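You operate a simulated robot arm through the tools that you are given. There is no shell and no other tool. Be economical: measure what you need, move in short steps, check, and stop when the job is done.

You run a simulated two-armed robot. Do the job below in one go: nothing can be reset, and whatever is moved stays where it is left.

Task
Turn the wall switches off, padlock the red cover and prove it dead.
Fine: the grey panel's three switches, then the red one. Shut the cover, green padlock on the peg through its tab; then try the white switch (lamp stays dark) and leave it off.

The check looks at the end state, three seconds after you hand in, the way a careful person would. Anything else that was tipped, shoved, dropped, spilled or broken makes it a failure. A push-on lid holds only when it is set on centred and level and pressed home; a screw cap is set on level and turned clockwise until tight.

Robot
Two 7-joint arms with three-finger grippers on one trunk, on a base that drives. Base frame: it is fixed to the floor where the robot stands at the start and does not move with it; the origin is under the middle of the robot, x ahead of it, y to its left, z up; the surface under the hand at the start is at about z = 800. Units: mm, rad, N and s.
The left shoulder is at the start at [70, 165, 1238], the right one opposite. With the tool pointing down near the work surface each hand reaches from about 320 to 860 mm from the robot's upright axis, wherever it stands, measured 20 degrees to its own side. Places, roughly: blue cover on the plywood wall [600, -400, 1100]; blue handle on the plywood wall [800, -500, 1100]; blue switch on the grey switch panel [800, 0, 1400]; orange brake lever of the trolley [400, 200, 600]; red cover on the plywood wall [600, 100, 1100]; red switch on the yellow switch box [800, 0, 1100]; red trolley [600, 0, 500]; shank of the locking peg of the red cover [800, -100, 1100]; white switch on the grey switch panel [800, 100, 1300]; yellow knob on the plywood wall [800, -400, 1300]; yellow switch on the grey switch panel [800, -100, 1400]. Payload 3.91 kg a hand.
The TCP of each hand is the grasp point between the finger pads, 30 mm short of the fingertips. In the tool frame z runs along the fingers and y along their closing line. Largest opening 116 mm; the body of the gripper starts 73 mm behind the TCP.
Orientation is that of the tool frame in the base frame, as a unit quaternion [x, y, z, w]. With the fingers straight down and closing along the base's y, the tool's x points along the base's -x, its y along +y and its z along -z.

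Tools
- The arms move only by the tool send_rows. It takes "left_targets", "right_targets" or both (then of equal length, played together; a hand with none holds still); each is a list of rows, each an object (a shift or turn left out is 0, a gripper value left out holds the last) with "slide": the shift along the tool's x, y, z in mm, a list of three; "rot": the turn, a rotation vector about the tool's x, y, z in rad, a list of three; "fingers": the opening, from 0 (shut) to 1 (fully open). In form: [{"slide": [tx, ty, tz], "rot": [rx, ry, rz], "fingers": fingers}, ...]. A call has 1 to 12 rows; each row shifts and turns the commanded pose from where the row before left it, along the tool's axes as they then stand. Each row takes 0.2 s and may step no farther than 50 mm and 0.15 rad from the row before; otherwise, or with a gripper value out of range, the whole call is refused. Where a pose cannot be reached the arm comes as near as it can. A force on the tool above 90 N (or 10 N above the force at the start of the call, whichever is more), or a blocked arm, ends the call early, and 0.2 s more pass. The fingers move at their own pace (about 153 mm/s each) and stop on an object; they squeeze with about 39 N. The grip force told is the motor's: it shows also when the fingers shut on nothing. Time passes only in rows, and 0.2 s behind the last, so rows that do not move let the fingers close. It gives the time, the measured TCP pose, the force on the tool (base axes), the opening and the grip force at its end, in the units of the frame above (readings bear some noise), with the torque about the TCP (base axes, N m) and any sound that the robot's microphone picked up.
- Cameras (640 x 400 px; columns grow to the right, rows downward): "scene" is now at [123.5, -27.8, 1534.8]; the picture's right is [-0.12, -0.99, 0.00], its down [-0.71, 0.08, -0.70] and it looks along [0.70, -0.08, -0.71] (base axes); focal length 248 px, centre (320, 200). "left" rides on the left gripper at [75, 17, -88] in its tool frame; the picture's right is [-0.22, 0.97, 0.00], its down [-0.70, -0.16, -0.70] and it looks along [-0.68, -0.16, 0.71] (tool axes); focal length 247 px, centre (320, 200). "right" rides on the right gripper at [52, 56, -88] in its tool frame; the picture's right is [-0.73, 0.68, 0.00], its down [-0.49, -0.52, -0.70] and it looks along [-0.48, -0.51, 0.71] (tool axes); focal length 247 px, centre (320, 200). There is no depth. A picture from a camera that has moved, and an enlarged one, comes with that camera's place and axes in the base frame and with its lens. The place of the scene camera against the robot may be out by one fixed shift of up to 25 mm in any direction.
- camera(camera): a new picture of that camera. It takes no simulated time.
- move_column(by): slides the trunk up (or, below 0, down) by that many mm; the arms and the scene camera ride with it, the base frame stays. It gives what a move gives, with no picture.
- roll_base(legs): drives the robot by 1 to 6 legs, each [ahead, left, turn to the left] in mm, mm and rad, along the robot's own axes; the way and the turn of a leg run together, so that a leg with both is an arc; at most 1500 mm and 3.142 rad a leg. The arms and the cameras ride along, it lands a little off, and it stops where it bumps. It gives what a move gives.
- aim_head(pan, tilt): turns the head with the scene camera to pan (to the left, within 1.501 rad either way) and tilt (down, from -0.506 to 1.204), counted from straight ahead of the robot. It gives what a move gives.
- enlarge(camera, box): a new picture of the part [left, top, right, bottom] of that camera's present view, enlarged. It takes no simulated time.
- job_done(): hands the job in; it is judged then, once.

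Go step by step. Nothing tells you exact positions but the pictures and the camera data: compare them with the known pose of the tool, close in by small moves and look again before you grip or let go. The budget is 120 turns and 100 pictures, counting those below and the enlarged ones. Unless the task says otherwise, let go and move clear before handing in, and close with one line.

The tools are called after ">>>" as name(argument=value, ...) on one line, values as JSON. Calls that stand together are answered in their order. send_rows: Moves the arms, as the interface text tells. Its arguments: {"type":"object","properties":{"left_targets":{"type":"array","items":{"type":"object","properties":{"slide":{"type":"array","items":{"type":"number"}},"rot":{"type":"array","items":{"type":"number"}},"fingers":{"type":"number"}}}},"right_targets":{"type":"array","items":{"type":"object","properties":{"slide":{"type":"array","items":{"type":"number"}},"rot":{"type":"array","items":{"type":"number"}},"fingers":{"type":"number"}}}}},"required":[]} The other tools are called the same way: move_column (by) slides the trunk up or down; roll_base (legs) drives the base; aim_head (pan, tilt) turns the head that bears the scene camera; camera (camera) takes a picture; enlarge (camera, box) takes an enlarged picture of a part of a camera's view; job_done () hands the job in.

At the start:

```text
clock: 0.0
left_ee_pos: [610.9, 321.7, 1001.2]
left_ee_rot: [-0.001, 1.0, 0.0, 0.0]
left_wrist_force: [-0.1, -0.3, -0.2]
left_torque: [-0.01, -0.01, -0.02]
left_opening: 116.2
left_grasp_force: 0.1
right_ee_pos: [585.3, -122.7, 1000.6]
right_ee_rot: [0.0, 1.0, -0.001, 0.0]
right_wrist_force: [1.3, 0.4, 0.2]
right_torque: [0.01, 0.01, -0.01]
right_opening: 115.6
right_grasp_force: 0.1
trunk travel left (down, up): [-775.0, 65.0]
robot x, y, heading: [2.9, 1.5, -0.002]
head pan, tilt: [-0.119, 0.791]
```

scene: 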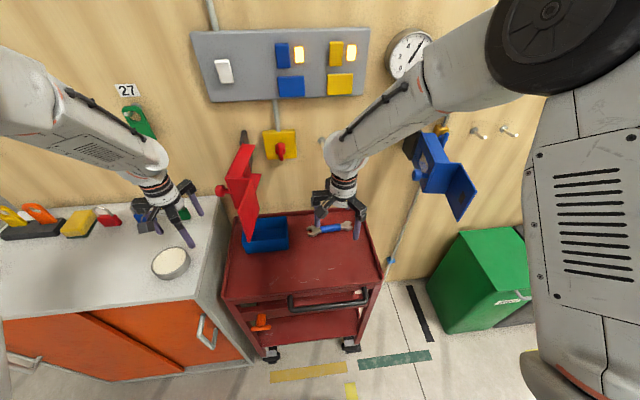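
right: 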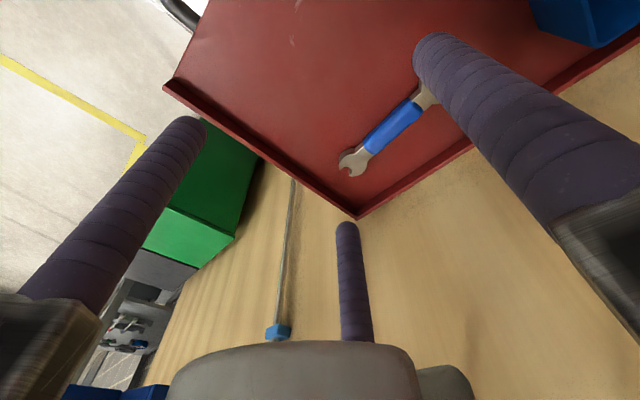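
left: 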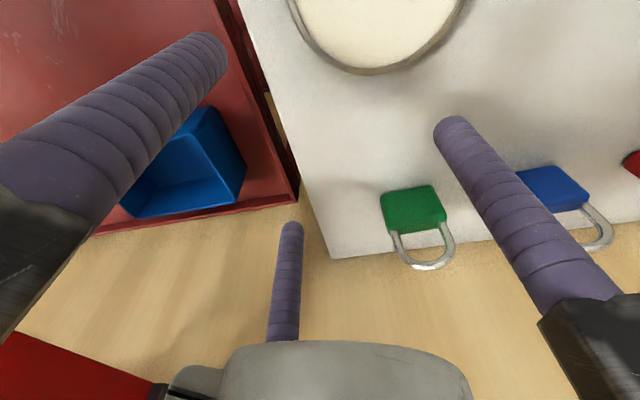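

I see the grey panel with white, blue and yellow switches (blue and yellow lamps lit), the red switch on the yellow box, the open red cover on its left, and green padlock on the counter. I'll enlarge to see the details.

>>> enlarge(camera="scene", box=[180, 20, 380, 145])

>>> enlarge(camera="scene", box=[190, 115, 350, 215])

>>> enlarge(camera="scene", box=[0, 140, 240, 290])

```text
3.20 times, centred on (280, 82) of scene
camera zoom: at [123.5, -27.8, 1534.8], right [-0.12, -0.99, 0.0], down [-0.71, 0.08, -0.7], along [0.7, -0.08, -0.71], focal length 793 px, centre (448, 576)
```

zoom: 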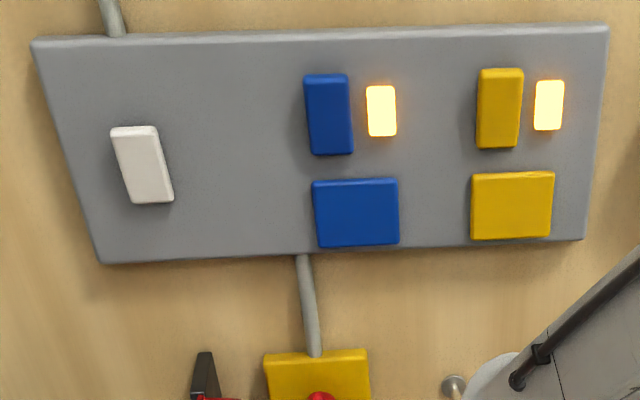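

```text
4.00 times, centred on (270, 165) of scene
camera zoom: at [123.5, -27.8, 1534.8], right [-0.12, -0.99, 0.0], down [-0.71, 0.08, -0.7], along [0.7, -0.08, -0.71], focal length 992 px, centre (520, 340)
```

zoom: 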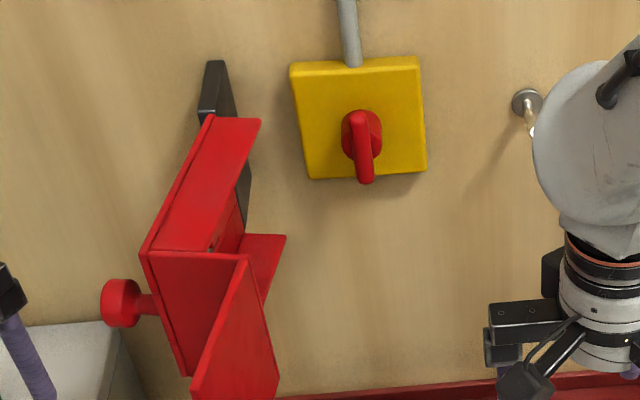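

```text
2.67 times, centred on (120, 215) of scene
camera zoom: at [123.5, -27.8, 1534.8], right [-0.12, -0.99, 0.0], down [-0.71, 0.08, -0.7], along [0.7, -0.08, -0.71], focal length 661 px, centre (853, 160)
```

zoom: 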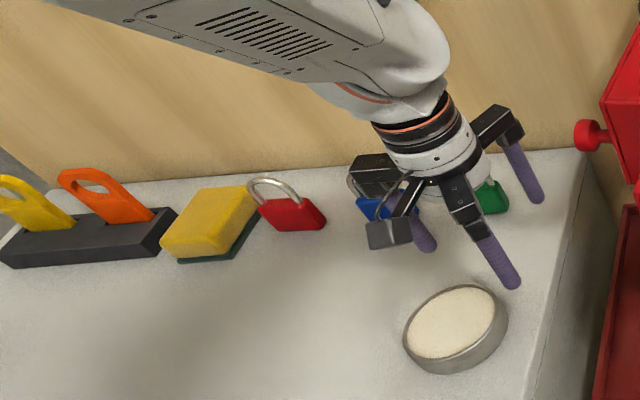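

I see the grippers have three jaws at 120° (one on +y). I'll aim the head at the wall for a more head-on view.

>>> aim_head(pan=0.0, tilt=0.35)

>>> camera(camera="scene")

```text
clock: 0.9
left_ee_pos: [611.1, 321.8, 999.9]
left_ee_rot: [0.0, 1.0, 0.0, 0.0]
left_wrist_force: [0.4, 1.2, 0.4]
left_torque: [-0.01, 0.0, 0.0]
left_opening: 116.2
left_grasp_force: 0.1
right_ee_pos: [583.9, -122.4, 999.5]
right_ee_rot: [0.0, 1.0, -0.001, 0.0]
right_wrist_force: [-0.8, -0.6, 0.0]
right_torque: [0.01, -0.01, 0.01]
right_opening: 116.1
right_grasp_force: 0.2
trunk travel left (down, up): [-775.0, 65.0]
robot x, y, heading: [0.9, 2.0, 0.001]
head pan, tilt: [0.0, 0.351]
```

```text
93 pictures are left
camera scene: at [136.0, -18.3, 1573.6], right [0.0, -1.0, 0.0], down [-0.34, 0.0, -0.94], along [0.94, 0.0, -0.34], focal length 248 px, centre (320, 200)
```

scene: 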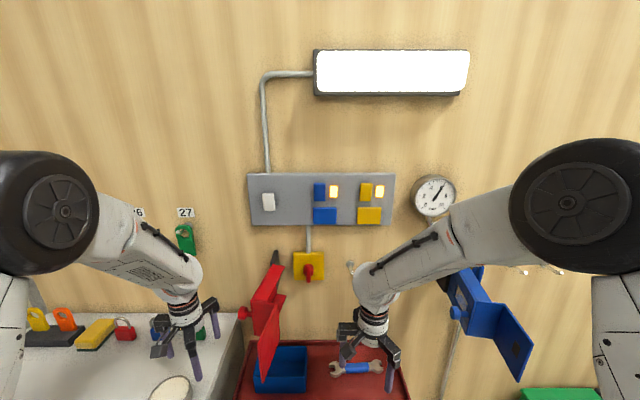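

The white switch feeds the big wall lamp, now lit. I'll look closely at panel, box and cover.

>>> enlarge(camera="scene", box=[240, 165, 400, 265])

>>> enlarge(camera="scene", box=[230, 235, 390, 335])

```text
4.00 times, centred on (320, 215) of scene
camera zoom: at [136.0, -18.3, 1573.6], right [0.0, -1.0, 0.0], down [-0.34, 0.0, -0.94], along [0.94, 0.0, -0.34], focal length 992 px, centre (320, 140)
```

zoom: 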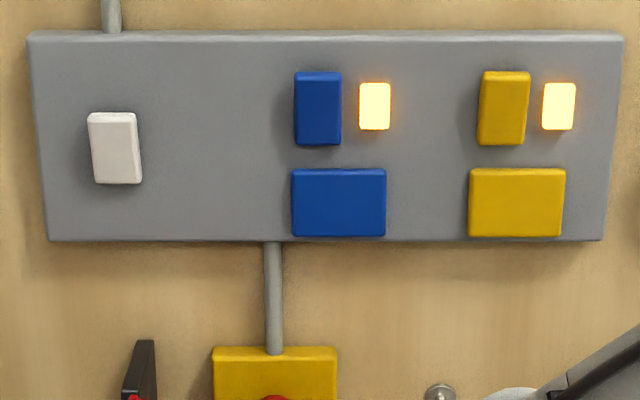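

```text
4.00 times, centred on (310, 285) of scene
camera zoom: at [136.0, -18.3, 1573.6], right [0.0, -1.0, 0.0], down [-0.34, 0.0, -0.94], along [0.94, 0.0, -0.34], focal length 992 px, centre (360, -140)
```

zoom: 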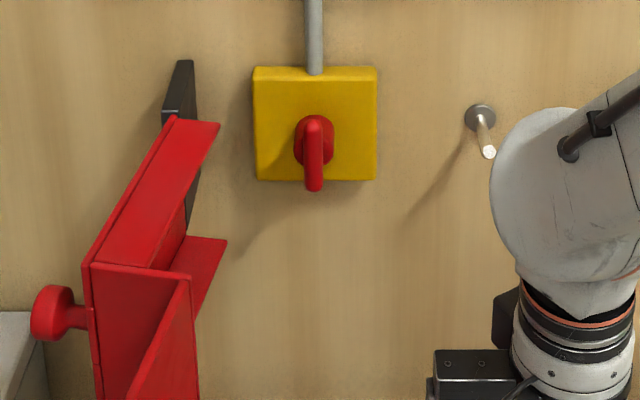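

Now I raise the right hand and turn it to point at the wall, fingers shut, to use as a presser and to look with its camera.

>>> send_rows(right_targets=[{"slide": [0, 0, -50], "fingers": 0}, {"slide": [0, 0, -50]}, {"slide": [0, 0, -50]}, {"rot": [0, -0.15, 0]}, {"rot": [0, -0.15, 0]}, {"rot": [0, -0.15, 0]}, {"rot": [0, -0.15, 0]}, {"rot": [0, -0.15, 0]}, {"rot": [0, -0.15, 0]}, {"rot": [0, -0.15, 0]}, {"rot": [0, -0.15, 0]}, {"rot": [0, -0.15, 0]}])

```text
clock: 3.5
left_ee_pos: [611.0, 322.8, 998.0]
left_ee_rot: [0.0, 1.0, -0.001, -0.001]
left_wrist_force: [0.4, -0.2, -0.1]
left_torque: [0.0, -0.01, -0.01]
left_opening: 116.0
left_grasp_force: 0.1
right_ee_pos: [578.8, -149.1, 1134.1]
right_ee_rot: [0.033, 0.833, -0.049, 0.55]
right_wrist_force: [2.6, 4.7, 3.7]
right_torque: [-0.1, 0.32, -0.45]
right_opening: 9.2
right_grasp_force: 39.3
right hand out of reach, approached as far as the arm can: row 8, 9
trunk travel left (down, up): [-775.0, 65.0]
robot x, y, heading: [-2.6, -3.9, 0.003]
head pan, tilt: [0.0, 0.351]
```

Partly out of reach; I'll finish the turn while moving forward and up, where it has more room.

>>> send_rows(right_targets=[{"slide": [-40, 0, 20]}, {"slide": [-40, 0, 20]}, {"slide": [-40, 0, 0], "rot": [0, -0.15, 0]}, {"slide": [-40, 0, 0], "rot": [0, -0.07, 0]}, {"slide": [-40, 0, 0]}])

>>> camera(camera="right")

>>> camera(camera="scene")

```text
clock: 4.7
left_ee_pos: [609.0, 322.2, 1001.0]
left_ee_rot: [-0.001, 1.0, 0.0, -0.001]
left_wrist_force: [0.2, 0.1, -1.0]
left_torque: [-0.01, 0.03, -0.01]
left_opening: 116.2
left_grasp_force: 0.0
right_ee_pos: [675.5, -129.1, 1328.2]
right_ee_rot: [-0.002, 0.748, -0.019, 0.663]
right_wrist_force: [-0.2, 0.1, -0.2]
right_torque: [0.01, 0.01, -0.01]
right_opening: 9.1
right_grasp_force: 38.4
trunk travel left (down, up): [-775.0, 65.0]
robot x, y, heading: [3.1, -0.8, 0.001]
head pan, tilt: [0.0, 0.351]
```

```text
90 pictures are left
camera right: at [582.7, -72.0, 1285.2], right [0.1, 0.7, 0.71], down [-0.65, -0.49, 0.58], along [0.75, -0.52, 0.4], focal length 247 px, centre (320, 200)
```

right: 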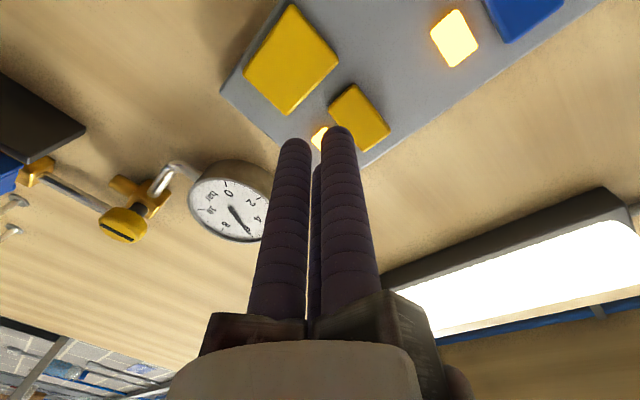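

```text
89 pictures are left
camera scene: at [134.7, -17.8, 1573.8], right [0.0, -1.0, 0.0], down [-0.34, 0.0, -0.94], along [0.94, 0.0, -0.34], focal length 248 px, centre (320, 200)
```

scene: 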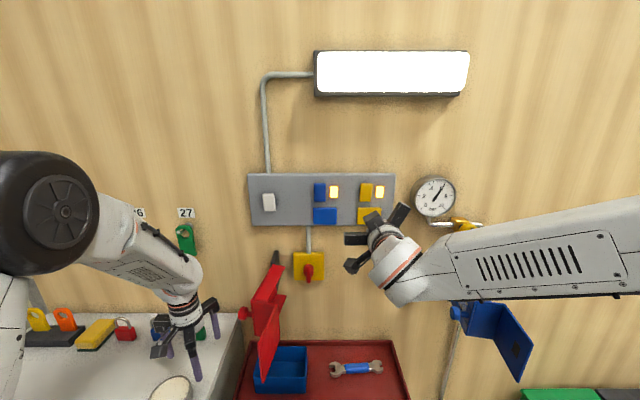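

Triangulating, the switch faces are near x≈810: yellow y≈-128, z≈1357; blue y≈0; white y≈150, z≈1325. Straighten the hand and look closer to see the rocker tilt.

>>> send_rows(right_targets=[{"rot": [-0.026, -0.12, 0.03]}, {"slide": [0, 0, 0]}])

>>> enlarge(camera="right", box=[220, 0, 540, 200])

>>> enlarge(camera="scene", box=[300, 170, 396, 230])

```text
clock: 5.3
left_ee_pos: [608.9, 322.0, 1000.4]
left_ee_rot: [0.0, 1.0, 0.0, -0.001]
left_wrist_force: [-0.2, 0.8, 0.2]
left_torque: [-0.01, 0.0, -0.01]
left_opening: 115.9
left_grasp_force: 0.1
right_ee_pos: [673.7, -128.7, 1327.1]
right_ee_rot: [0.0, 0.706, 0.001, 0.708]
right_wrist_force: [-0.8, 0.6, -0.7]
right_torque: [0.01, 0.02, -0.06]
right_opening: 9.1
right_grasp_force: 38.9
trunk travel left (down, up): [-775.0, 65.0]
robot x, y, heading: [-1.6, -3.2, -0.001]
head pan, tilt: [0.0, 0.351]
```

```text
2.00 times, centred on (380, 100) of right
camera zoom: at [586.4, -72.1, 1276.1], right [0.0, 0.68, 0.73], down [-0.7, -0.52, 0.48], along [0.71, -0.51, 0.48], focal length 494 px, centre (200, 400)
```

zoom: 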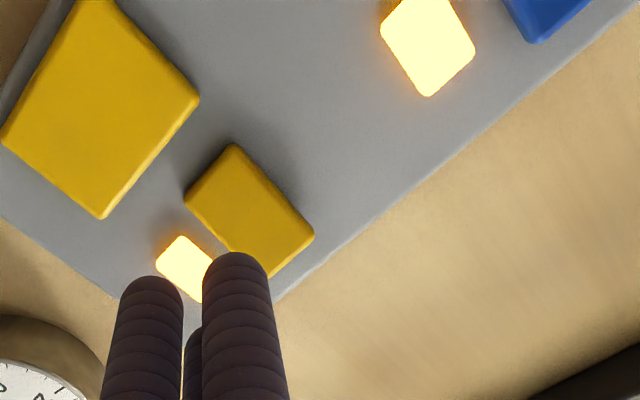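

```text
6.67 times, centred on (348, 200) of scene
camera zoom: at [135.2, -17.8, 1573.8], right [0.0, -1.0, 0.0], down [-0.34, 0.0, -0.94], along [0.94, 0.0, -0.34], focal length 1653 px, centre (133, 200)
```

zoom: 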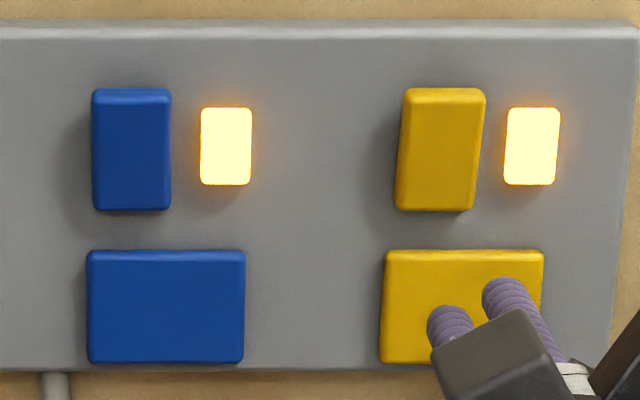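

The rockers' tops protrude (bottom pressed = on), so I'll press the tops. Moving in front of the yellow rocker's upper half.

>>> send_rows(right_targets=[{"slide": [-24, 0, 20]}, {"slide": [-24, 0, 25]}, {"slide": [0, 0, 0]}])

>>> camera(camera="right")

>>> enlarge(camera="scene", box=[300, 150, 428, 230])

```text
clock: 6.1
left_ee_pos: [610.1, 322.3, 999.3]
left_ee_rot: [0.0, 1.0, 0.0, -0.001]
left_wrist_force: [0.0, -1.1, 0.1]
left_torque: [0.01, -0.01, -0.02]
left_opening: 116.1
left_grasp_force: 0.2
right_ee_pos: [718.4, -130.0, 1373.2]
right_ee_rot: [0.0, 0.707, 0.001, 0.707]
right_wrist_force: [0.1, 0.1, 0.7]
right_torque: [0.0, 0.03, -0.02]
right_opening: 8.9
right_grasp_force: 39.2
trunk travel left (down, up): [-775.0, 65.0]
robot x, y, heading: [0.4, -1.8, 0.001]
head pan, tilt: [0.0, 0.351]
```

```text
86 pictures are left
camera right: at [630.9, -72.5, 1322.2], right [0.0, 0.68, 0.73], down [-0.7, -0.52, 0.49], along [0.71, -0.51, 0.48], focal length 247 px, centre (320, 200)
```

right: 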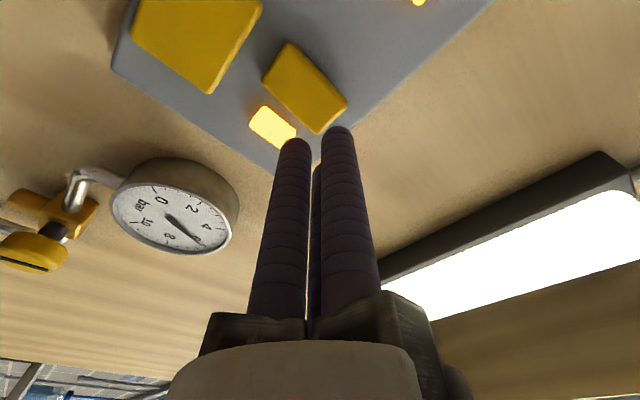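

```text
5.00 times, centred on (364, 190) of scene
camera zoom: at [135.6, -18.3, 1573.7], right [0.0, -1.0, 0.0], down [-0.34, 0.0, -0.94], along [0.94, 0.0, -0.34], focal length 1240 px, centre (100, 250)
```

zoom: 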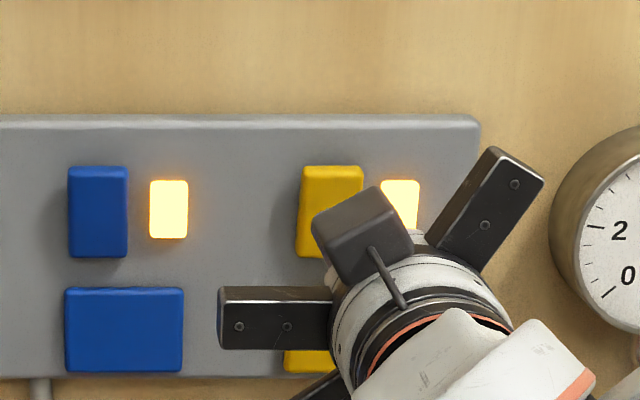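

Aligned on the upper half of the yellow rocker. Pressing gently forward.

>>> send_rows(right_targets=[{"slide": [-2, 0, 30]}, {"slide": [0, 0, 10]}, {"slide": [0, 0, 8]}, {"slide": [0, 0, 5]}, {"slide": [0, 0, 5]}])

>>> camera(camera="right")

```text
clock: 7.3
left_ee_pos: [606.2, 321.0, 1001.6]
left_ee_rot: [-0.001, 1.0, -0.001, 0.002]
left_wrist_force: [-0.1, 0.1, -0.2]
left_torque: [-0.01, 0.0, -0.01]
left_opening: 116.1
left_grasp_force: 0.0
right_ee_pos: [771.9, -128.5, 1377.4]
right_ee_rot: [0.001, 0.707, 0.0, 0.707]
right_wrist_force: [-22.6, -1.8, -1.5]
right_torque: [0.06, 0.33, -0.21]
right_opening: 9.1
right_grasp_force: 39.4
trunk travel left (down, up): [-775.0, 65.0]
robot x, y, heading: [-3.2, -2.2, -0.005]
head pan, tilt: [0.0, 0.351]
```

```text
84 pictures are left
camera right: at [683.7, -72.7, 1326.9], right [0.0, 0.68, 0.73], down [-0.7, -0.52, 0.48], along [0.71, -0.51, 0.48], focal length 247 px, centre (320, 200)
```

right: 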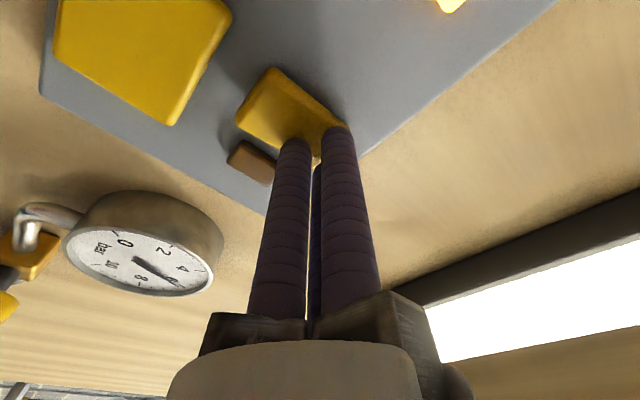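

The yellow lamp went dark. Backing off and moving over to the blue rocker.

>>> send_rows(right_targets=[{"slide": [0, 0, -45]}, {"slide": [0, 45, 0]}, {"slide": [0, 45, 0]}, {"slide": [0, 38, 0]}, {"slide": [0, 0, 0]}])

>>> camera(camera="right")

>>> camera(camera="scene")

```text
clock: 8.5
left_ee_pos: [609.9, 320.2, 999.3]
left_ee_rot: [0.0, 1.0, 0.0, 0.0]
left_wrist_force: [0.0, -0.5, 0.3]
left_torque: [0.04, 0.0, -0.01]
left_opening: 116.1
left_grasp_force: 0.1
right_ee_pos: [731.5, 0.2, 1377.0]
right_ee_rot: [0.001, 0.707, 0.001, 0.707]
right_wrist_force: [0.8, -0.7, 0.9]
right_torque: [0.03, 0.0, 0.02]
right_opening: 9.0
right_grasp_force: 38.5
trunk travel left (down, up): [-775.0, 65.0]
robot x, y, heading: [-3.3, 1.4, -0.001]
head pan, tilt: [0.0, 0.351]
```

```text
83 pictures are left
camera right: at [644.0, 56.1, 1326.6], right [0.0, 0.68, 0.73], down [-0.7, -0.52, 0.49], along [0.71, -0.51, 0.48], focal length 247 px, centre (320, 200)
```

right: 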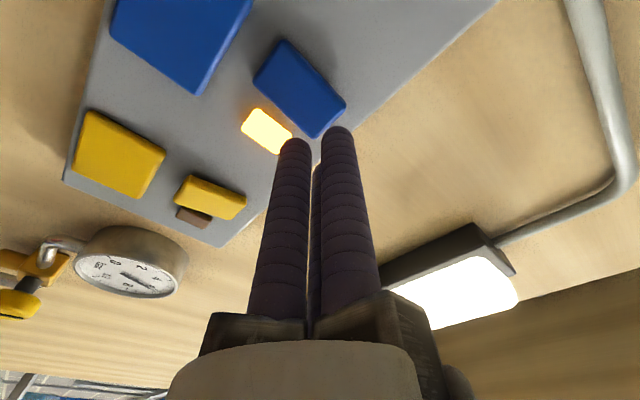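

```text
82 pictures are left
camera scene: at [135.9, -19.3, 1573.7], right [0.0, -1.0, 0.0], down [-0.34, 0.0, -0.94], along [0.94, 0.0, -0.34], focal length 248 px, centre (320, 200)
```

scene: 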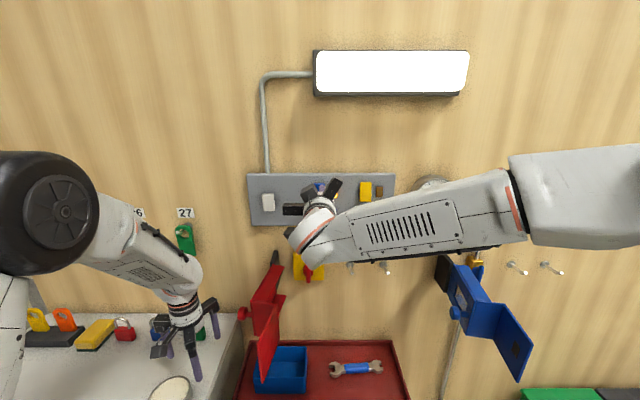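

Blue is lined up the same way. Press it.

>>> send_rows(right_targets=[{"slide": [0, 0, 25]}, {"slide": [0, 0, 8]}, {"slide": [0, 0, 6]}, {"slide": [0, 0, 6]}, {"slide": [0, 0, 0]}])

>>> camera(camera="right")

```text
clock: 9.7
left_ee_pos: [606.3, 321.1, 1001.8]
left_ee_rot: [0.001, 1.0, 0.0, 0.002]
left_wrist_force: [-0.1, -0.4, 0.9]
left_torque: [-0.02, -0.03, 0.0]
left_opening: 116.0
left_grasp_force: 0.1
right_ee_pos: [772.6, 1.6, 1379.2]
right_ee_rot: [0.0, 0.707, 0.001, 0.707]
right_wrist_force: [-23.5, -2.7, -3.9]
right_torque: [0.04, 0.42, -0.22]
right_opening: 9.1
right_grasp_force: 39.1
trunk travel left (down, up): [-775.0, 65.0]
robot x, y, heading: [1.0, 0.4, -0.001]
head pan, tilt: [0.0, 0.351]
```

```text
81 pictures are left
camera right: at [683.7, 56.7, 1327.5], right [0.0, 0.68, 0.73], down [-0.7, -0.52, 0.48], along [0.71, -0.51, 0.48], focal length 247 px, centre (320, 200)
```

right: 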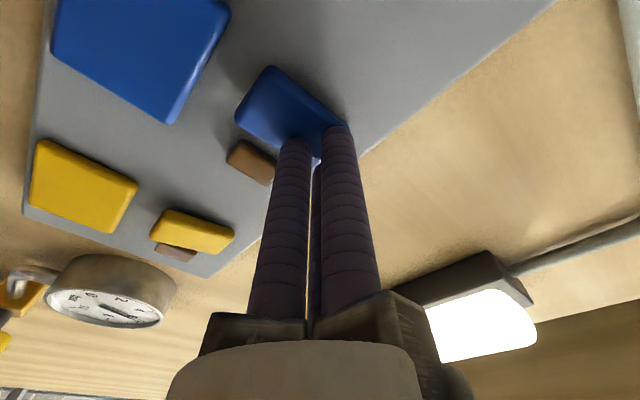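

Blue is dark too. Now over to the white rocker.

>>> send_rows(right_targets=[{"slide": [0, 0, -45]}, {"slide": [11, 49, 0]}, {"slide": [11, 49, 0]}, {"slide": [10, 49, 0]}, {"slide": [0, 0, 0]}])

>>> camera(camera="right")

>>> camera(camera="scene")

```text
refused: row 2 steps farther than a row can; nothing moved
```

```text
80 pictures are left
camera right: at [683.7, 56.7, 1327.5], right [0.0, 0.68, 0.73], down [-0.7, -0.52, 0.48], along [0.71, -0.51, 0.48], focal length 247 px, centre (320, 200)
```

right: 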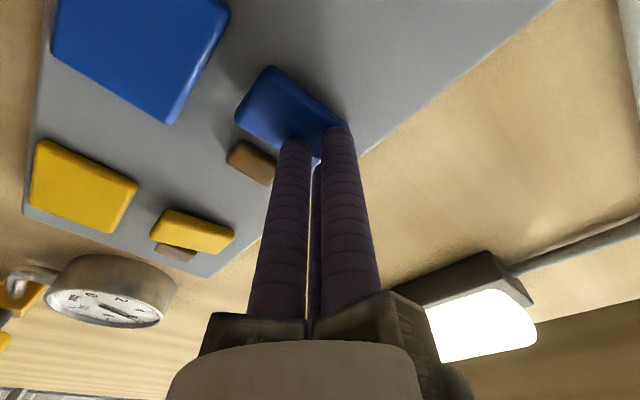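

```text
79 pictures are left
camera scene: at [129.8, -19.1, 1574.1], right [0.0, -1.0, 0.0], down [-0.34, 0.0, -0.94], along [0.94, 0.0, -0.34], focal length 248 px, centre (320, 200)
```

scene: 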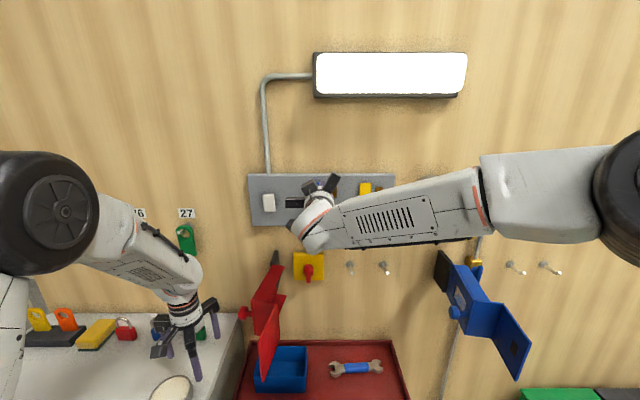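

Step too large; redo with smaller steps.

>>> send_rows(right_targets=[{"slide": [0, 0, -45]}, {"slide": [8, 40, 0]}, {"slide": [8, 40, 0]}, {"slide": [8, 40, 0]}, {"slide": [8, 27, 0]}, {"slide": [0, 0, 0]}])

>>> camera(camera="right")

```text
clock: 11.1
left_ee_pos: [610.1, 320.5, 998.6]
left_ee_rot: [0.0, 1.0, 0.001, 0.0]
left_wrist_force: [0.6, -0.3, -0.3]
left_torque: [0.01, -0.02, -0.02]
left_opening: 115.7
left_grasp_force: 0.0
right_ee_pos: [738.6, 138.5, 1350.1]
right_ee_rot: [0.011, 0.707, 0.003, 0.707]
right_wrist_force: [-0.1, 0.5, -1.3]
right_torque: [-0.02, -0.01, 0.07]
right_opening: 8.9
right_grasp_force: 39.4
trunk travel left (down, up): [-775.0, 65.0]
robot x, y, heading: [-1.9, 0.0, -0.001]
head pan, tilt: [0.0, 0.351]
```

```text
78 pictures are left
camera right: at [650.6, 195.6, 1298.7], right [0.01, 0.67, 0.74], down [-0.71, -0.52, 0.48], along [0.71, -0.53, 0.47], focal length 247 px, centre (320, 200)
```

right: 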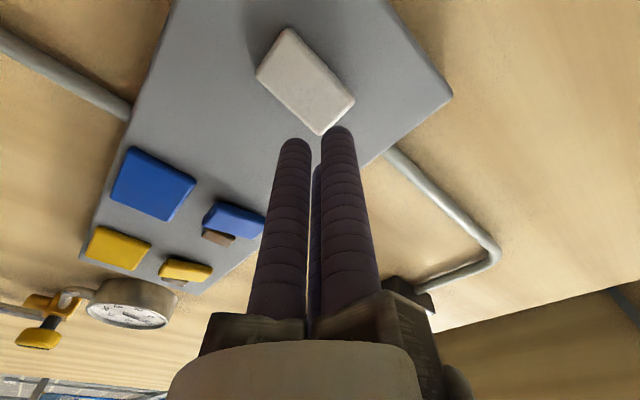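

White rocker centre is about (147, 1328); correct by +8 in y, −4 in z and press.

>>> send_rows(right_targets=[{"slide": [4, 8, 10]}, {"slide": [0, 0, 12]}, {"slide": [0, 0, 6]}, {"slide": [0, 0, 6]}, {"slide": [0, 0, 4]}, {"slide": [0, 0, 0]}])

>>> camera(camera="right")

>>> camera(camera="scene")

```text
clock: 12.7
left_ee_pos: [606.1, 325.2, 1001.5]
left_ee_rot: [-0.001, 1.0, -0.001, 0.002]
left_wrist_force: [-0.3, 0.1, 0.8]
left_torque: [0.01, -0.01, -0.02]
left_opening: 115.9
left_grasp_force: 0.0
right_ee_pos: [783.4, 106.9, 1391.5]
right_ee_rot: [0.057, 0.701, 0.021, 0.711]
right_wrist_force: [-18.9, 7.5, -6.1]
right_torque: [-0.05, 0.18, 0.48]
right_opening: 9.0
right_grasp_force: 39.1
trunk travel left (down, up): [-775.0, 65.0]
robot x, y, heading: [-2.3, 1.7, -0.001]
head pan, tilt: [0.0, 0.351]
stopped in row 6 (right hand): the arm was blocked; the commanded pose is now the measured one
```

```text
77 pictures are left
camera right: at [699.5, 173.6, 1345.7], right [0.02, 0.6, 0.8], down [-0.73, -0.54, 0.42], along [0.68, -0.6, 0.43], focal length 247 px, centre (320, 200)
```

right: 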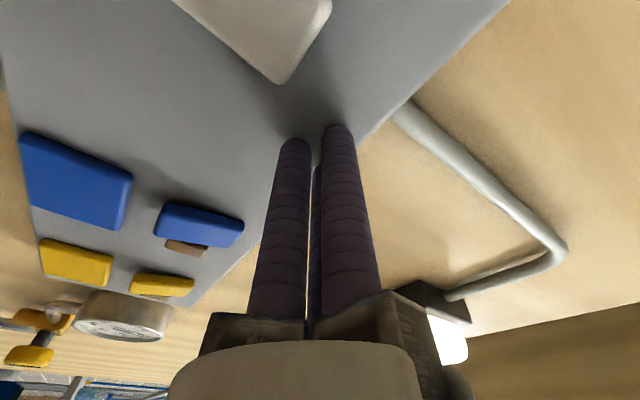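

```text
76 pictures are left
camera scene: at [131.1, -15.1, 1574.0], right [0.0, -1.0, 0.0], down [-0.34, 0.0, -0.94], along [0.94, 0.0, -0.34], focal length 248 px, centre (320, 200)
```

scene: 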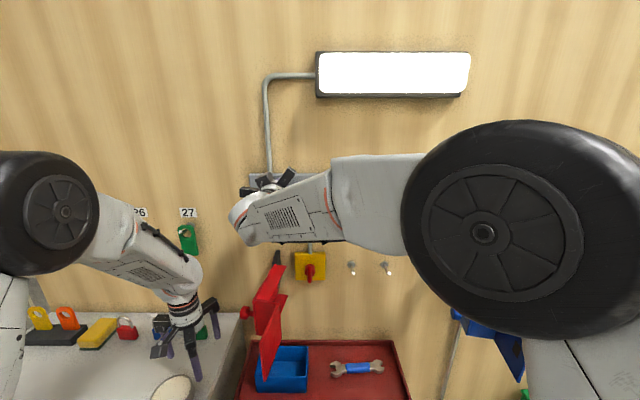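

The right arm ran out of reach and slid off. I withdraw it, park it to the right in front of the red switch, and bring the left hand up for the white rocker.

>>> send_rows(right_targets=[{"slide": [0, 0, -45]}, {"slide": [0, -45, -30]}, {"slide": [0, -45, 0]}, {"slide": [20, -45, 0]}, {"slide": [20, -45, -10]}, {"slide": [20, -40, -10]}, {"slide": [20, -30, 0]}], left_targets=[{"slide": [0, 0, -40], "fingers": 0}, {"slide": [0, 0, -40]}, {"slide": [0, 0, -40]}, {"slide": [0, 0, -40]}, {"rot": [0, -0.15, 0]}, {"rot": [0, -0.15, 0]}, {"rot": [0, -0.15, 0]}])

```text
refused: row 2 steps farther than a row can; nothing moved
```

>>> send_rows(right_targets=[{"slide": [0, 0, -45]}, {"slide": [0, -35, -30]}, {"slide": [0, -45, 0]}, {"slide": [20, -40, 0]}, {"slide": [20, -40, -10]}, {"slide": [20, -40, -10]}, {"slide": [20, -30, 0]}], left_targets=[{"slide": [0, 0, -40], "fingers": 0}, {"slide": [0, 0, -40]}, {"slide": [0, 0, -40]}, {"slide": [0, 0, -40]}, {"rot": [0, -0.15, 0]}, {"rot": [0, -0.15, 0]}, {"rot": [0, -0.15, 0]}])

```text
clock: 14.3
left_ee_pos: [608.8, 319.6, 1159.9]
left_ee_rot: [0.0, 0.975, 0.001, 0.224]
left_wrist_force: [-0.2, 0.0, 0.1]
left_torque: [0.04, 0.01, -0.01]
left_opening: 9.1
left_grasp_force: 38.7
right_ee_pos: [682.3, -108.8, 1284.6]
right_ee_rot: [0.055, 0.7, 0.018, 0.712]
right_wrist_force: [0.2, 0.0, -0.1]
right_torque: [-0.02, 0.01, -0.01]
right_opening: 8.9
right_grasp_force: 38.3
trunk travel left (down, up): [-775.0, 65.0]
robot x, y, heading: [1.5, -2.8, 0.003]
head pan, tilt: [0.0, 0.351]
```

>>> send_rows(right_targets=[{"rot": [0, 0, 0]}, {"rot": [0, 0, 0]}, {"rot": [0, 0, 0]}, {"rot": [0, 0, 0]}, {"rot": [0, 0, 0]}, {"rot": [0, 0, 0]}, {"rot": [0, 0, 0]}, {"rot": [0, 0, 0]}, {"rot": [0, 0, 0]}], left_targets=[{"slide": [-15, -20, -15], "rot": [0, -0.14, 0]}, {"slide": [-20, -20, -10], "rot": [0, -0.14, 0]}, {"slide": [-20, -20, -10], "rot": [0, -0.14, 0]}, {"slide": [-20, -20, 0], "rot": [0, -0.14, 0]}, {"slide": [-20, -20, 0], "rot": [0, -0.14, 0]}, {"slide": [-20, -20, 0], "rot": [0, -0.14, 0]}, {"slide": [-20, -20, 0], "rot": [0, -0.14, 0]}, {"slide": [-20, -20, 10], "rot": [0, -0.14, 0]}, {"slide": [0, 0, 0]}])

>>> camera(camera="left")

```text
clock: 16.3
left_ee_pos: [697.3, 246.1, 1338.3]
left_ee_rot: [-0.012, 0.768, -0.037, 0.639]
left_wrist_force: [0.3, 0.3, 0.0]
left_torque: [-0.04, 0.08, -0.05]
left_opening: 9.0
left_grasp_force: 39.1
left hand out of reach, approached as far as the arm can: row 2, 3, 7, 8
right_ee_pos: [681.9, -106.2, 1282.5]
right_ee_rot: [0.056, 0.7, 0.018, 0.711]
right_wrist_force: [-0.5, -0.2, 0.5]
right_torque: [-0.01, 0.02, 0.02]
right_opening: 8.9
right_grasp_force: 39.3
trunk travel left (down, up): [-775.0, 65.0]
robot x, y, heading: [-3.1, -0.2, 0.001]
head pan, tilt: [0.0, 0.351]
```

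```text
75 pictures are left
camera left: at [597.5, 261.8, 1279.5], right [0.07, 0.99, 0.15], down [-0.56, -0.09, 0.82], along [0.82, -0.14, 0.55], focal length 247 px, centre (320, 200)
```

left: 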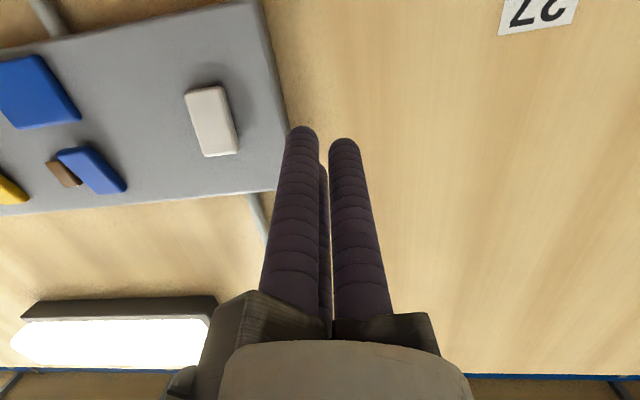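

Hand nearly level; align it and slide toward the white rocker.

>>> send_rows(left_targets=[{"slide": [0, -35, 0], "rot": [-0.02, -0.09, 0.035]}, {"slide": [0, -35, 0], "rot": [-0.02, -0.09, 0.035]}, {"slide": [0, -28, 0]}, {"slide": [0, 0, 0]}])

>>> camera(camera="left")

```text
clock: 17.3
left_ee_pos: [731.1, 237.3, 1408.1]
left_ee_rot: [0.014, 0.734, -0.016, 0.679]
left_wrist_force: [1.3, 0.7, -0.2]
left_torque: [-0.01, 0.0, 0.0]
left_opening: 9.0
left_grasp_force: 38.8
left hand out of reach, approached as far as the arm can: row 1, 2, 3
right_ee_pos: [681.5, -106.7, 1283.4]
right_ee_rot: [0.054, 0.7, 0.019, 0.711]
right_wrist_force: [0.8, 0.8, -1.0]
right_torque: [-0.02, 0.02, -0.01]
right_opening: 9.0
right_grasp_force: 38.8
trunk travel left (down, up): [-775.0, 65.0]
robot x, y, heading: [-0.5, -2.6, 0.002]
head pan, tilt: [0.0, 0.351]
```

```text
74 pictures are left
camera left: at [636.9, 258.1, 1339.3], right [0.06, 0.97, 0.22], down [-0.65, -0.13, 0.75], along [0.76, -0.18, 0.63], focal length 247 px, centre (320, 200)
```

left: 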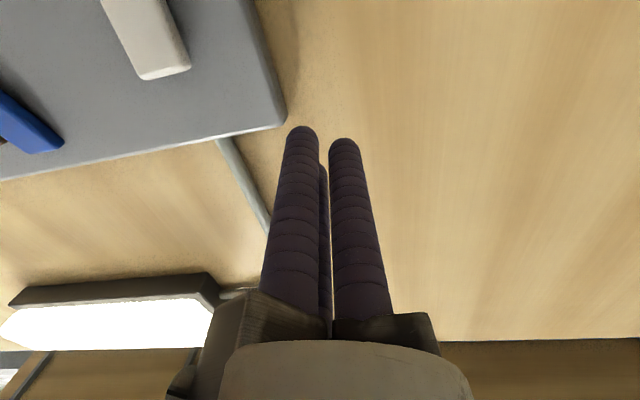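

The left arm is drifting at its limits; I back off, lower and slide inward.

>>> send_rows(left_targets=[{"slide": [30, -20, -25]}, {"slide": [30, -25, -25]}, {"slide": [20, -25, -10]}, {"slide": [0, -25, 0]}, {"slide": [0, 0, 0]}])

```text
clock: 18.5
left_ee_pos: [724.7, 237.5, 1398.8]
left_ee_rot: [0.016, 0.736, -0.018, 0.677]
left_wrist_force: [0.7, -0.4, -0.1]
left_torque: [-0.02, 0.02, 0.0]
left_opening: 9.0
left_grasp_force: 38.5
left hand out of reach, approached as far as the arm can: row 1, 2, 3, 4
right_ee_pos: [682.3, -105.6, 1284.3]
right_ee_rot: [0.056, 0.7, 0.018, 0.711]
right_wrist_force: [0.2, -0.2, -0.3]
right_torque: [0.0, 0.01, -0.02]
right_opening: 9.2
right_grasp_force: 39.2
trunk travel left (down, up): [-775.0, 65.0]
robot x, y, heading: [0.9, 1.4, 0.003]
head pan, tilt: [0.0, 0.351]
```

>>> camera(camera="scene")

```text
73 pictures are left
camera scene: at [132.5, -38.5, 1567.4], right [-0.22, -0.98, 0.0], down [-0.4, 0.09, -0.91], along [0.89, -0.2, -0.41], focal length 248 px, centre (320, 200)
```

scene: 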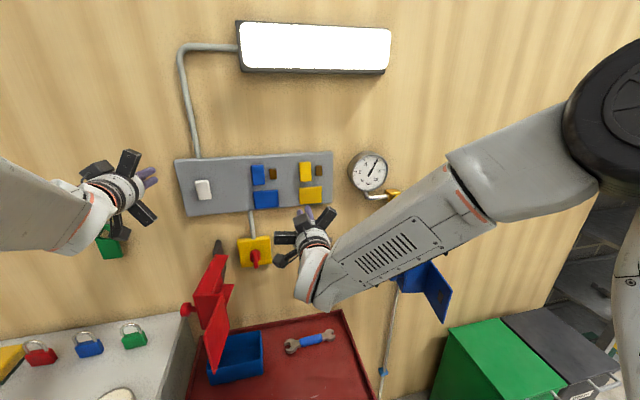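

The head was nudged, so the left elbow may be against it. I'll back the left hand out outward and downward.

>>> send_rows(left_targets=[{"slide": [20, 20, -20]}, {"slide": [25, 20, -25], "rot": [0, 0.1, 0]}, {"slide": [25, 20, -25], "rot": [0, 0.1, 0]}, {"slide": [25, 10, -25], "rot": [0, 0.1, 0]}, {"slide": [25, 0, -25], "rot": [0, 0.1, 0]}, {"slide": [0, 0, 0]}])

>>> camera(camera="scene")

```text
clock: 19.9
left_ee_pos: [619.9, 342.0, 1296.0]
left_ee_rot: [0.017, 0.846, -0.01, 0.534]
left_wrist_force: [-0.1, 0.1, -0.6]
left_torque: [0.03, 0.0, 0.0]
left_opening: 9.1
left_grasp_force: 39.1
left hand out of reach, approached as far as the arm can: row 1, 2, 3, 4, 5
right_ee_pos: [682.5, -107.3, 1284.0]
right_ee_rot: [0.055, 0.701, 0.018, 0.711]
right_wrist_force: [0.1, -0.5, -0.9]
right_torque: [0.02, 0.0, -0.02]
right_opening: 9.0
right_grasp_force: 39.2
trunk travel left (down, up): [-775.0, 65.0]
robot x, y, heading: [-0.1, -1.2, 0.003]
head pan, tilt: [0.0, 0.351]
```

```text
72 pictures are left
camera scene: at [133.8, -38.0, 1574.4], right [-0.21, -0.98, 0.0], down [-0.33, 0.07, -0.94], along [0.92, -0.2, -0.34], focal length 248 px, centre (320, 200)
```

scene: 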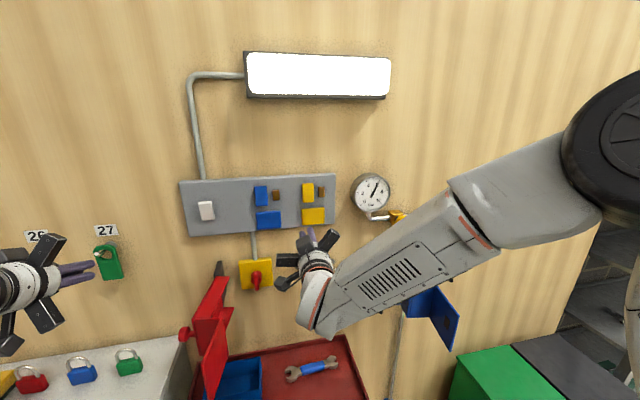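

>>> send_rows(left_targets=[{"slide": [20, 0, 0], "rot": [0, 0.14, 0]}, {"slide": [20, 0, 0], "rot": [0, 0.14, 0]}, {"slide": [20, 0, 10], "rot": [0, 0.14, 0]}, {"slide": [20, 0, 20], "rot": [0, 0.14, 0]}, {"slide": [10, 0, 20], "rot": [0, 0.14, 0]}, {"slide": [0, 0, 20], "rot": [0, 0.14, 0]}, {"slide": [0, 0, 30], "rot": [0, 0.14, 0]}, {"slide": [0, 0, 30], "rot": [0, 0.14, 0]}, {"slide": [0, 0, 30]}, {"slide": [0, 0, 0]}])

>>> camera(camera="scene")

```text
clock: 22.1
left_ee_pos: [613.7, 345.9, 1081.9]
left_ee_rot: [0.022, 0.999, 0.027, -0.002]
left_wrist_force: [0.0, -0.6, 0.9]
left_torque: [0.02, -0.02, -0.03]
left_opening: 9.1
left_grasp_force: 39.4
right_ee_pos: [681.4, -107.6, 1285.1]
right_ee_rot: [0.055, 0.7, 0.018, 0.711]
right_wrist_force: [0.1, -0.6, 0.3]
right_torque: [-0.02, -0.01, 0.04]
right_opening: 9.0
right_grasp_force: 38.7
trunk travel left (down, up): [-775.0, 65.0]
robot x, y, heading: [-3.9, 0.5, 0.005]
head pan, tilt: [0.0, 0.351]
```

```text
71 pictures are left
camera scene: at [135.0, -18.3, 1573.8], right [0.0, -1.0, 0.0], down [-0.34, 0.0, -0.94], along [0.94, 0.0, -0.34], focal length 248 px, centre (320, 200)
```

scene: 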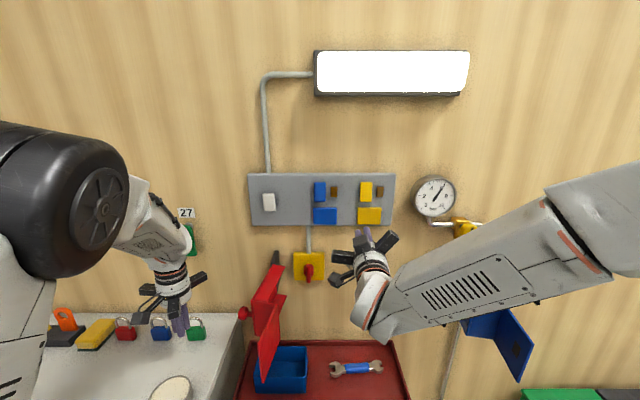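

Recovered. I'll level the right hand, raise it, and drive the base 145 mm left so the right arm reaches the white rocker comfortably.

>>> send_rows(right_targets=[{"slide": [-30, 0, 0], "rot": [-0.053, 0.015, -0.1]}, {"slide": [-30, 0, 0]}, {"slide": [0, 0, 0]}])

>>> roll_base(legs=[[0, 145, 0]])

>>> camera(camera="right")

```text
clock: 22.9
left_ee_pos: [615.3, 347.3, 1080.7]
left_ee_rot: [0.022, 0.999, 0.026, -0.004]
left_wrist_force: [0.3, -0.4, 0.0]
left_torque: [-0.02, 0.0, -0.02]
left_opening: 8.9
left_grasp_force: 38.7
right_ee_pos: [684.1, -109.7, 1342.6]
right_ee_rot: [0.0, 0.707, 0.001, 0.707]
right_wrist_force: [0.0, 0.1, -0.1]
right_torque: [0.0, 0.03, -0.01]
right_opening: 9.0
right_grasp_force: 39.3
trunk travel left (down, up): [-775.0, 65.0]
robot x, y, heading: [-3.1, 1.1, -0.003]
head pan, tilt: [0.0, 0.351]
```

```text
clock: 24.2
left_ee_pos: [616.4, 486.9, 1081.2]
left_ee_rot: [0.025, 0.999, 0.027, -0.003]
left_wrist_force: [-0.1, -0.3, 0.2]
left_torque: [0.02, 0.0, 0.01]
left_opening: 8.9
left_grasp_force: 39.1
right_ee_pos: [681.6, 26.9, 1343.3]
right_ee_rot: [0.003, 0.707, 0.0, 0.707]
right_wrist_force: [0.1, 0.1, 0.0]
right_torque: [0.01, -0.01, 0.02]
right_opening: 9.2
right_grasp_force: 39.3
trunk travel left (down, up): [-775.0, 65.0]
robot x, y, heading: [2.7, 144.4, 0.0]
head pan, tilt: [0.0, 0.351]
```

```text
70 pictures are left
camera right: at [594.7, 83.4, 1292.2], right [0.0, 0.68, 0.74], down [-0.7, -0.52, 0.48], along [0.71, -0.52, 0.47], focal length 247 px, centre (320, 200)
```

right: 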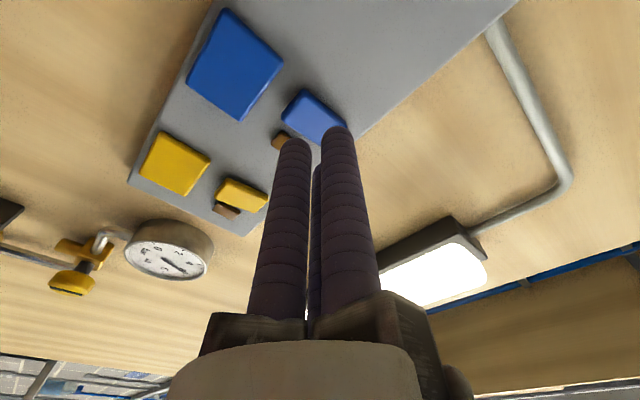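

Move right hand to y≈147, z≈1347, x≈738.

>>> send_rows(right_targets=[{"slide": [0, 40, 15]}, {"slide": [0, 40, 15]}, {"slide": [-3, 40, 15]}, {"slide": [0, 0, 10]}, {"slide": [0, 0, 0]}])

>>> camera(camera="right")

```text
clock: 25.4
left_ee_pos: [615.9, 487.3, 1081.0]
left_ee_rot: [0.024, 0.999, 0.026, -0.003]
left_wrist_force: [-0.5, -0.3, 0.2]
left_torque: [-0.03, -0.04, -0.03]
left_opening: 9.2
left_grasp_force: 38.7
right_ee_pos: [736.5, 150.3, 1347.0]
right_ee_rot: [0.002, 0.707, 0.001, 0.707]
right_wrist_force: [-0.1, -0.8, -0.5]
right_torque: [-0.04, 0.0, 0.01]
right_opening: 9.0
right_grasp_force: 38.5
trunk travel left (down, up): [-775.0, 65.0]
robot x, y, heading: [-1.0, 141.2, 0.0]
head pan, tilt: [0.0, 0.351]
```

```text
69 pictures are left
camera right: at [649.4, 206.3, 1295.0], right [0.0, 0.68, 0.73], down [-0.7, -0.52, 0.48], along [0.71, -0.52, 0.47], focal length 247 px, centre (320, 200)
```

right: 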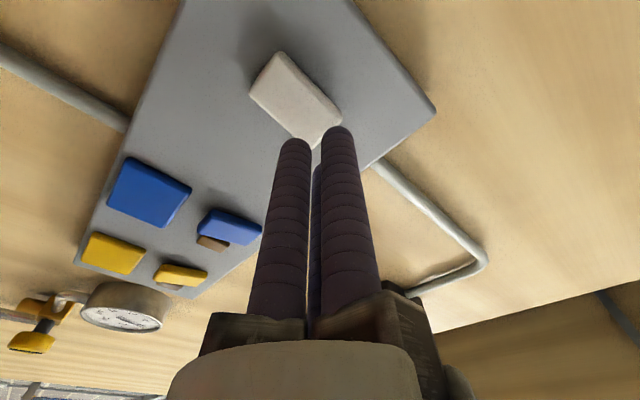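

Aligned. Press the white rocker's top.

>>> send_rows(right_targets=[{"slide": [0, -2, 20]}, {"slide": [0, 0, 8]}, {"slide": [0, 0, 6]}, {"slide": [0, 0, 6]}, {"slide": [0, 0, 0]}])

>>> camera(camera="scene")

```text
clock: 26.6
left_ee_pos: [610.9, 487.5, 1083.8]
left_ee_rot: [0.025, 0.999, 0.025, -0.001]
left_wrist_force: [0.3, -0.2, -0.8]
left_torque: [-0.05, 0.02, 0.01]
left_opening: 9.2
left_grasp_force: 39.2
right_ee_pos: [771.6, 147.7, 1350.1]
right_ee_rot: [0.002, 0.706, 0.001, 0.708]
right_wrist_force: [-26.7, -2.3, -5.0]
right_torque: [0.0, 0.51, -0.24]
right_opening: 9.2
right_grasp_force: 38.8
trunk travel left (down, up): [-775.0, 65.0]
robot x, y, heading: [-6.3, 144.8, -0.003]
head pan, tilt: [0.0, 0.351]
```

```text
68 pictures are left
camera scene: at [129.0, 124.0, 1574.2], right [0.0, -1.0, 0.0], down [-0.34, 0.0, -0.94], along [0.94, 0.0, -0.34], focal length 248 px, centre (320, 200)
```

scene: 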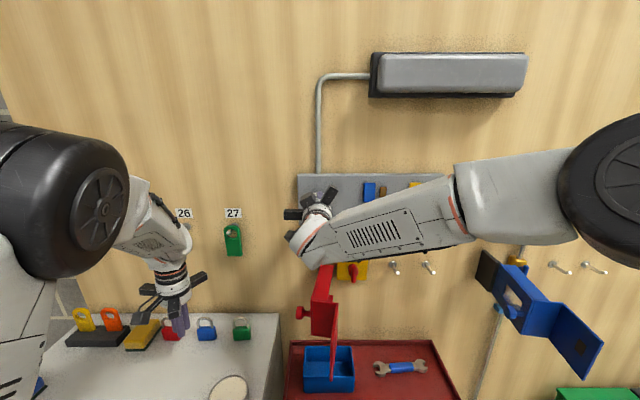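

The lamp is dark; all three panel switches are off. Now I retract and bring the right hand down near the red switch, staying on its right, to look.

>>> send_rows(right_targets=[{"slide": [0, 0, -45]}, {"slide": [0, 0, -35]}, {"slide": [0, -45, 0]}, {"slide": [0, -45, 0]}, {"slide": [0, -45, 0]}, {"slide": [0, -45, 0]}, {"slide": [45, 0, 0]}, {"slide": [45, 0, 0]}, {"slide": [45, 0, 0]}, {"slide": [45, 0, 0]}, {"slide": [45, 0, 0]}, {"slide": [0, 0, 0]}])

>>> camera(camera="right")

>>> camera(camera="scene")

```text
clock: 29.2
left_ee_pos: [614.7, 487.0, 1082.2]
left_ee_rot: [0.025, 0.999, 0.026, -0.002]
left_wrist_force: [0.5, 0.5, -0.8]
left_torque: [0.02, -0.03, 0.0]
left_opening: 9.0
left_grasp_force: 38.4
right_ee_pos: [694.9, -31.0, 1123.8]
right_ee_rot: [0.002, 0.707, 0.001, 0.708]
right_wrist_force: [-0.6, 0.6, -0.2]
right_torque: [-0.01, -0.01, 0.0]
right_opening: 9.2
right_grasp_force: 38.8
trunk travel left (down, up): [-775.0, 65.0]
robot x, y, heading: [-1.4, 144.3, 0.003]
head pan, tilt: [0.0, 0.351]
```

```text
67 pictures are left
camera right: at [608.7, 25.0, 1072.1], right [0.0, 0.68, 0.73], down [-0.7, -0.52, 0.48], along [0.71, -0.52, 0.48], focal length 247 px, centre (320, 200)
```

right: 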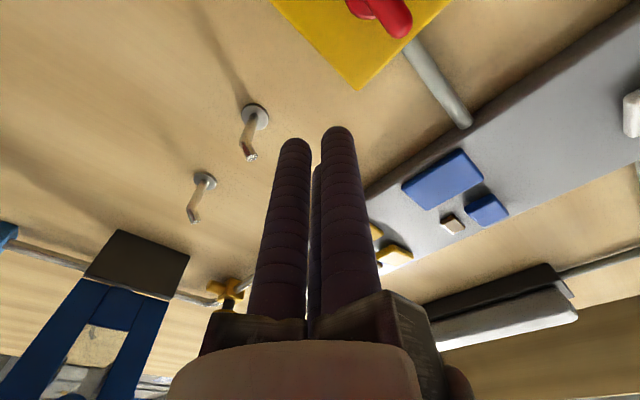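

```text
66 pictures are left
camera scene: at [134.8, 124.5, 1573.8], right [0.0, -1.0, 0.0], down [-0.34, 0.0, -0.94], along [0.94, 0.0, -0.34], focal length 248 px, centre (320, 200)
```

scene: 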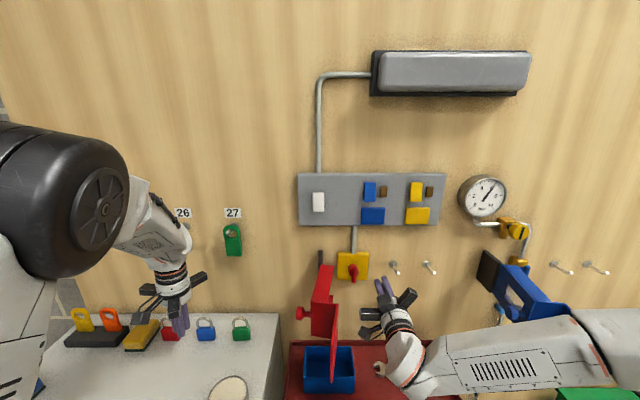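

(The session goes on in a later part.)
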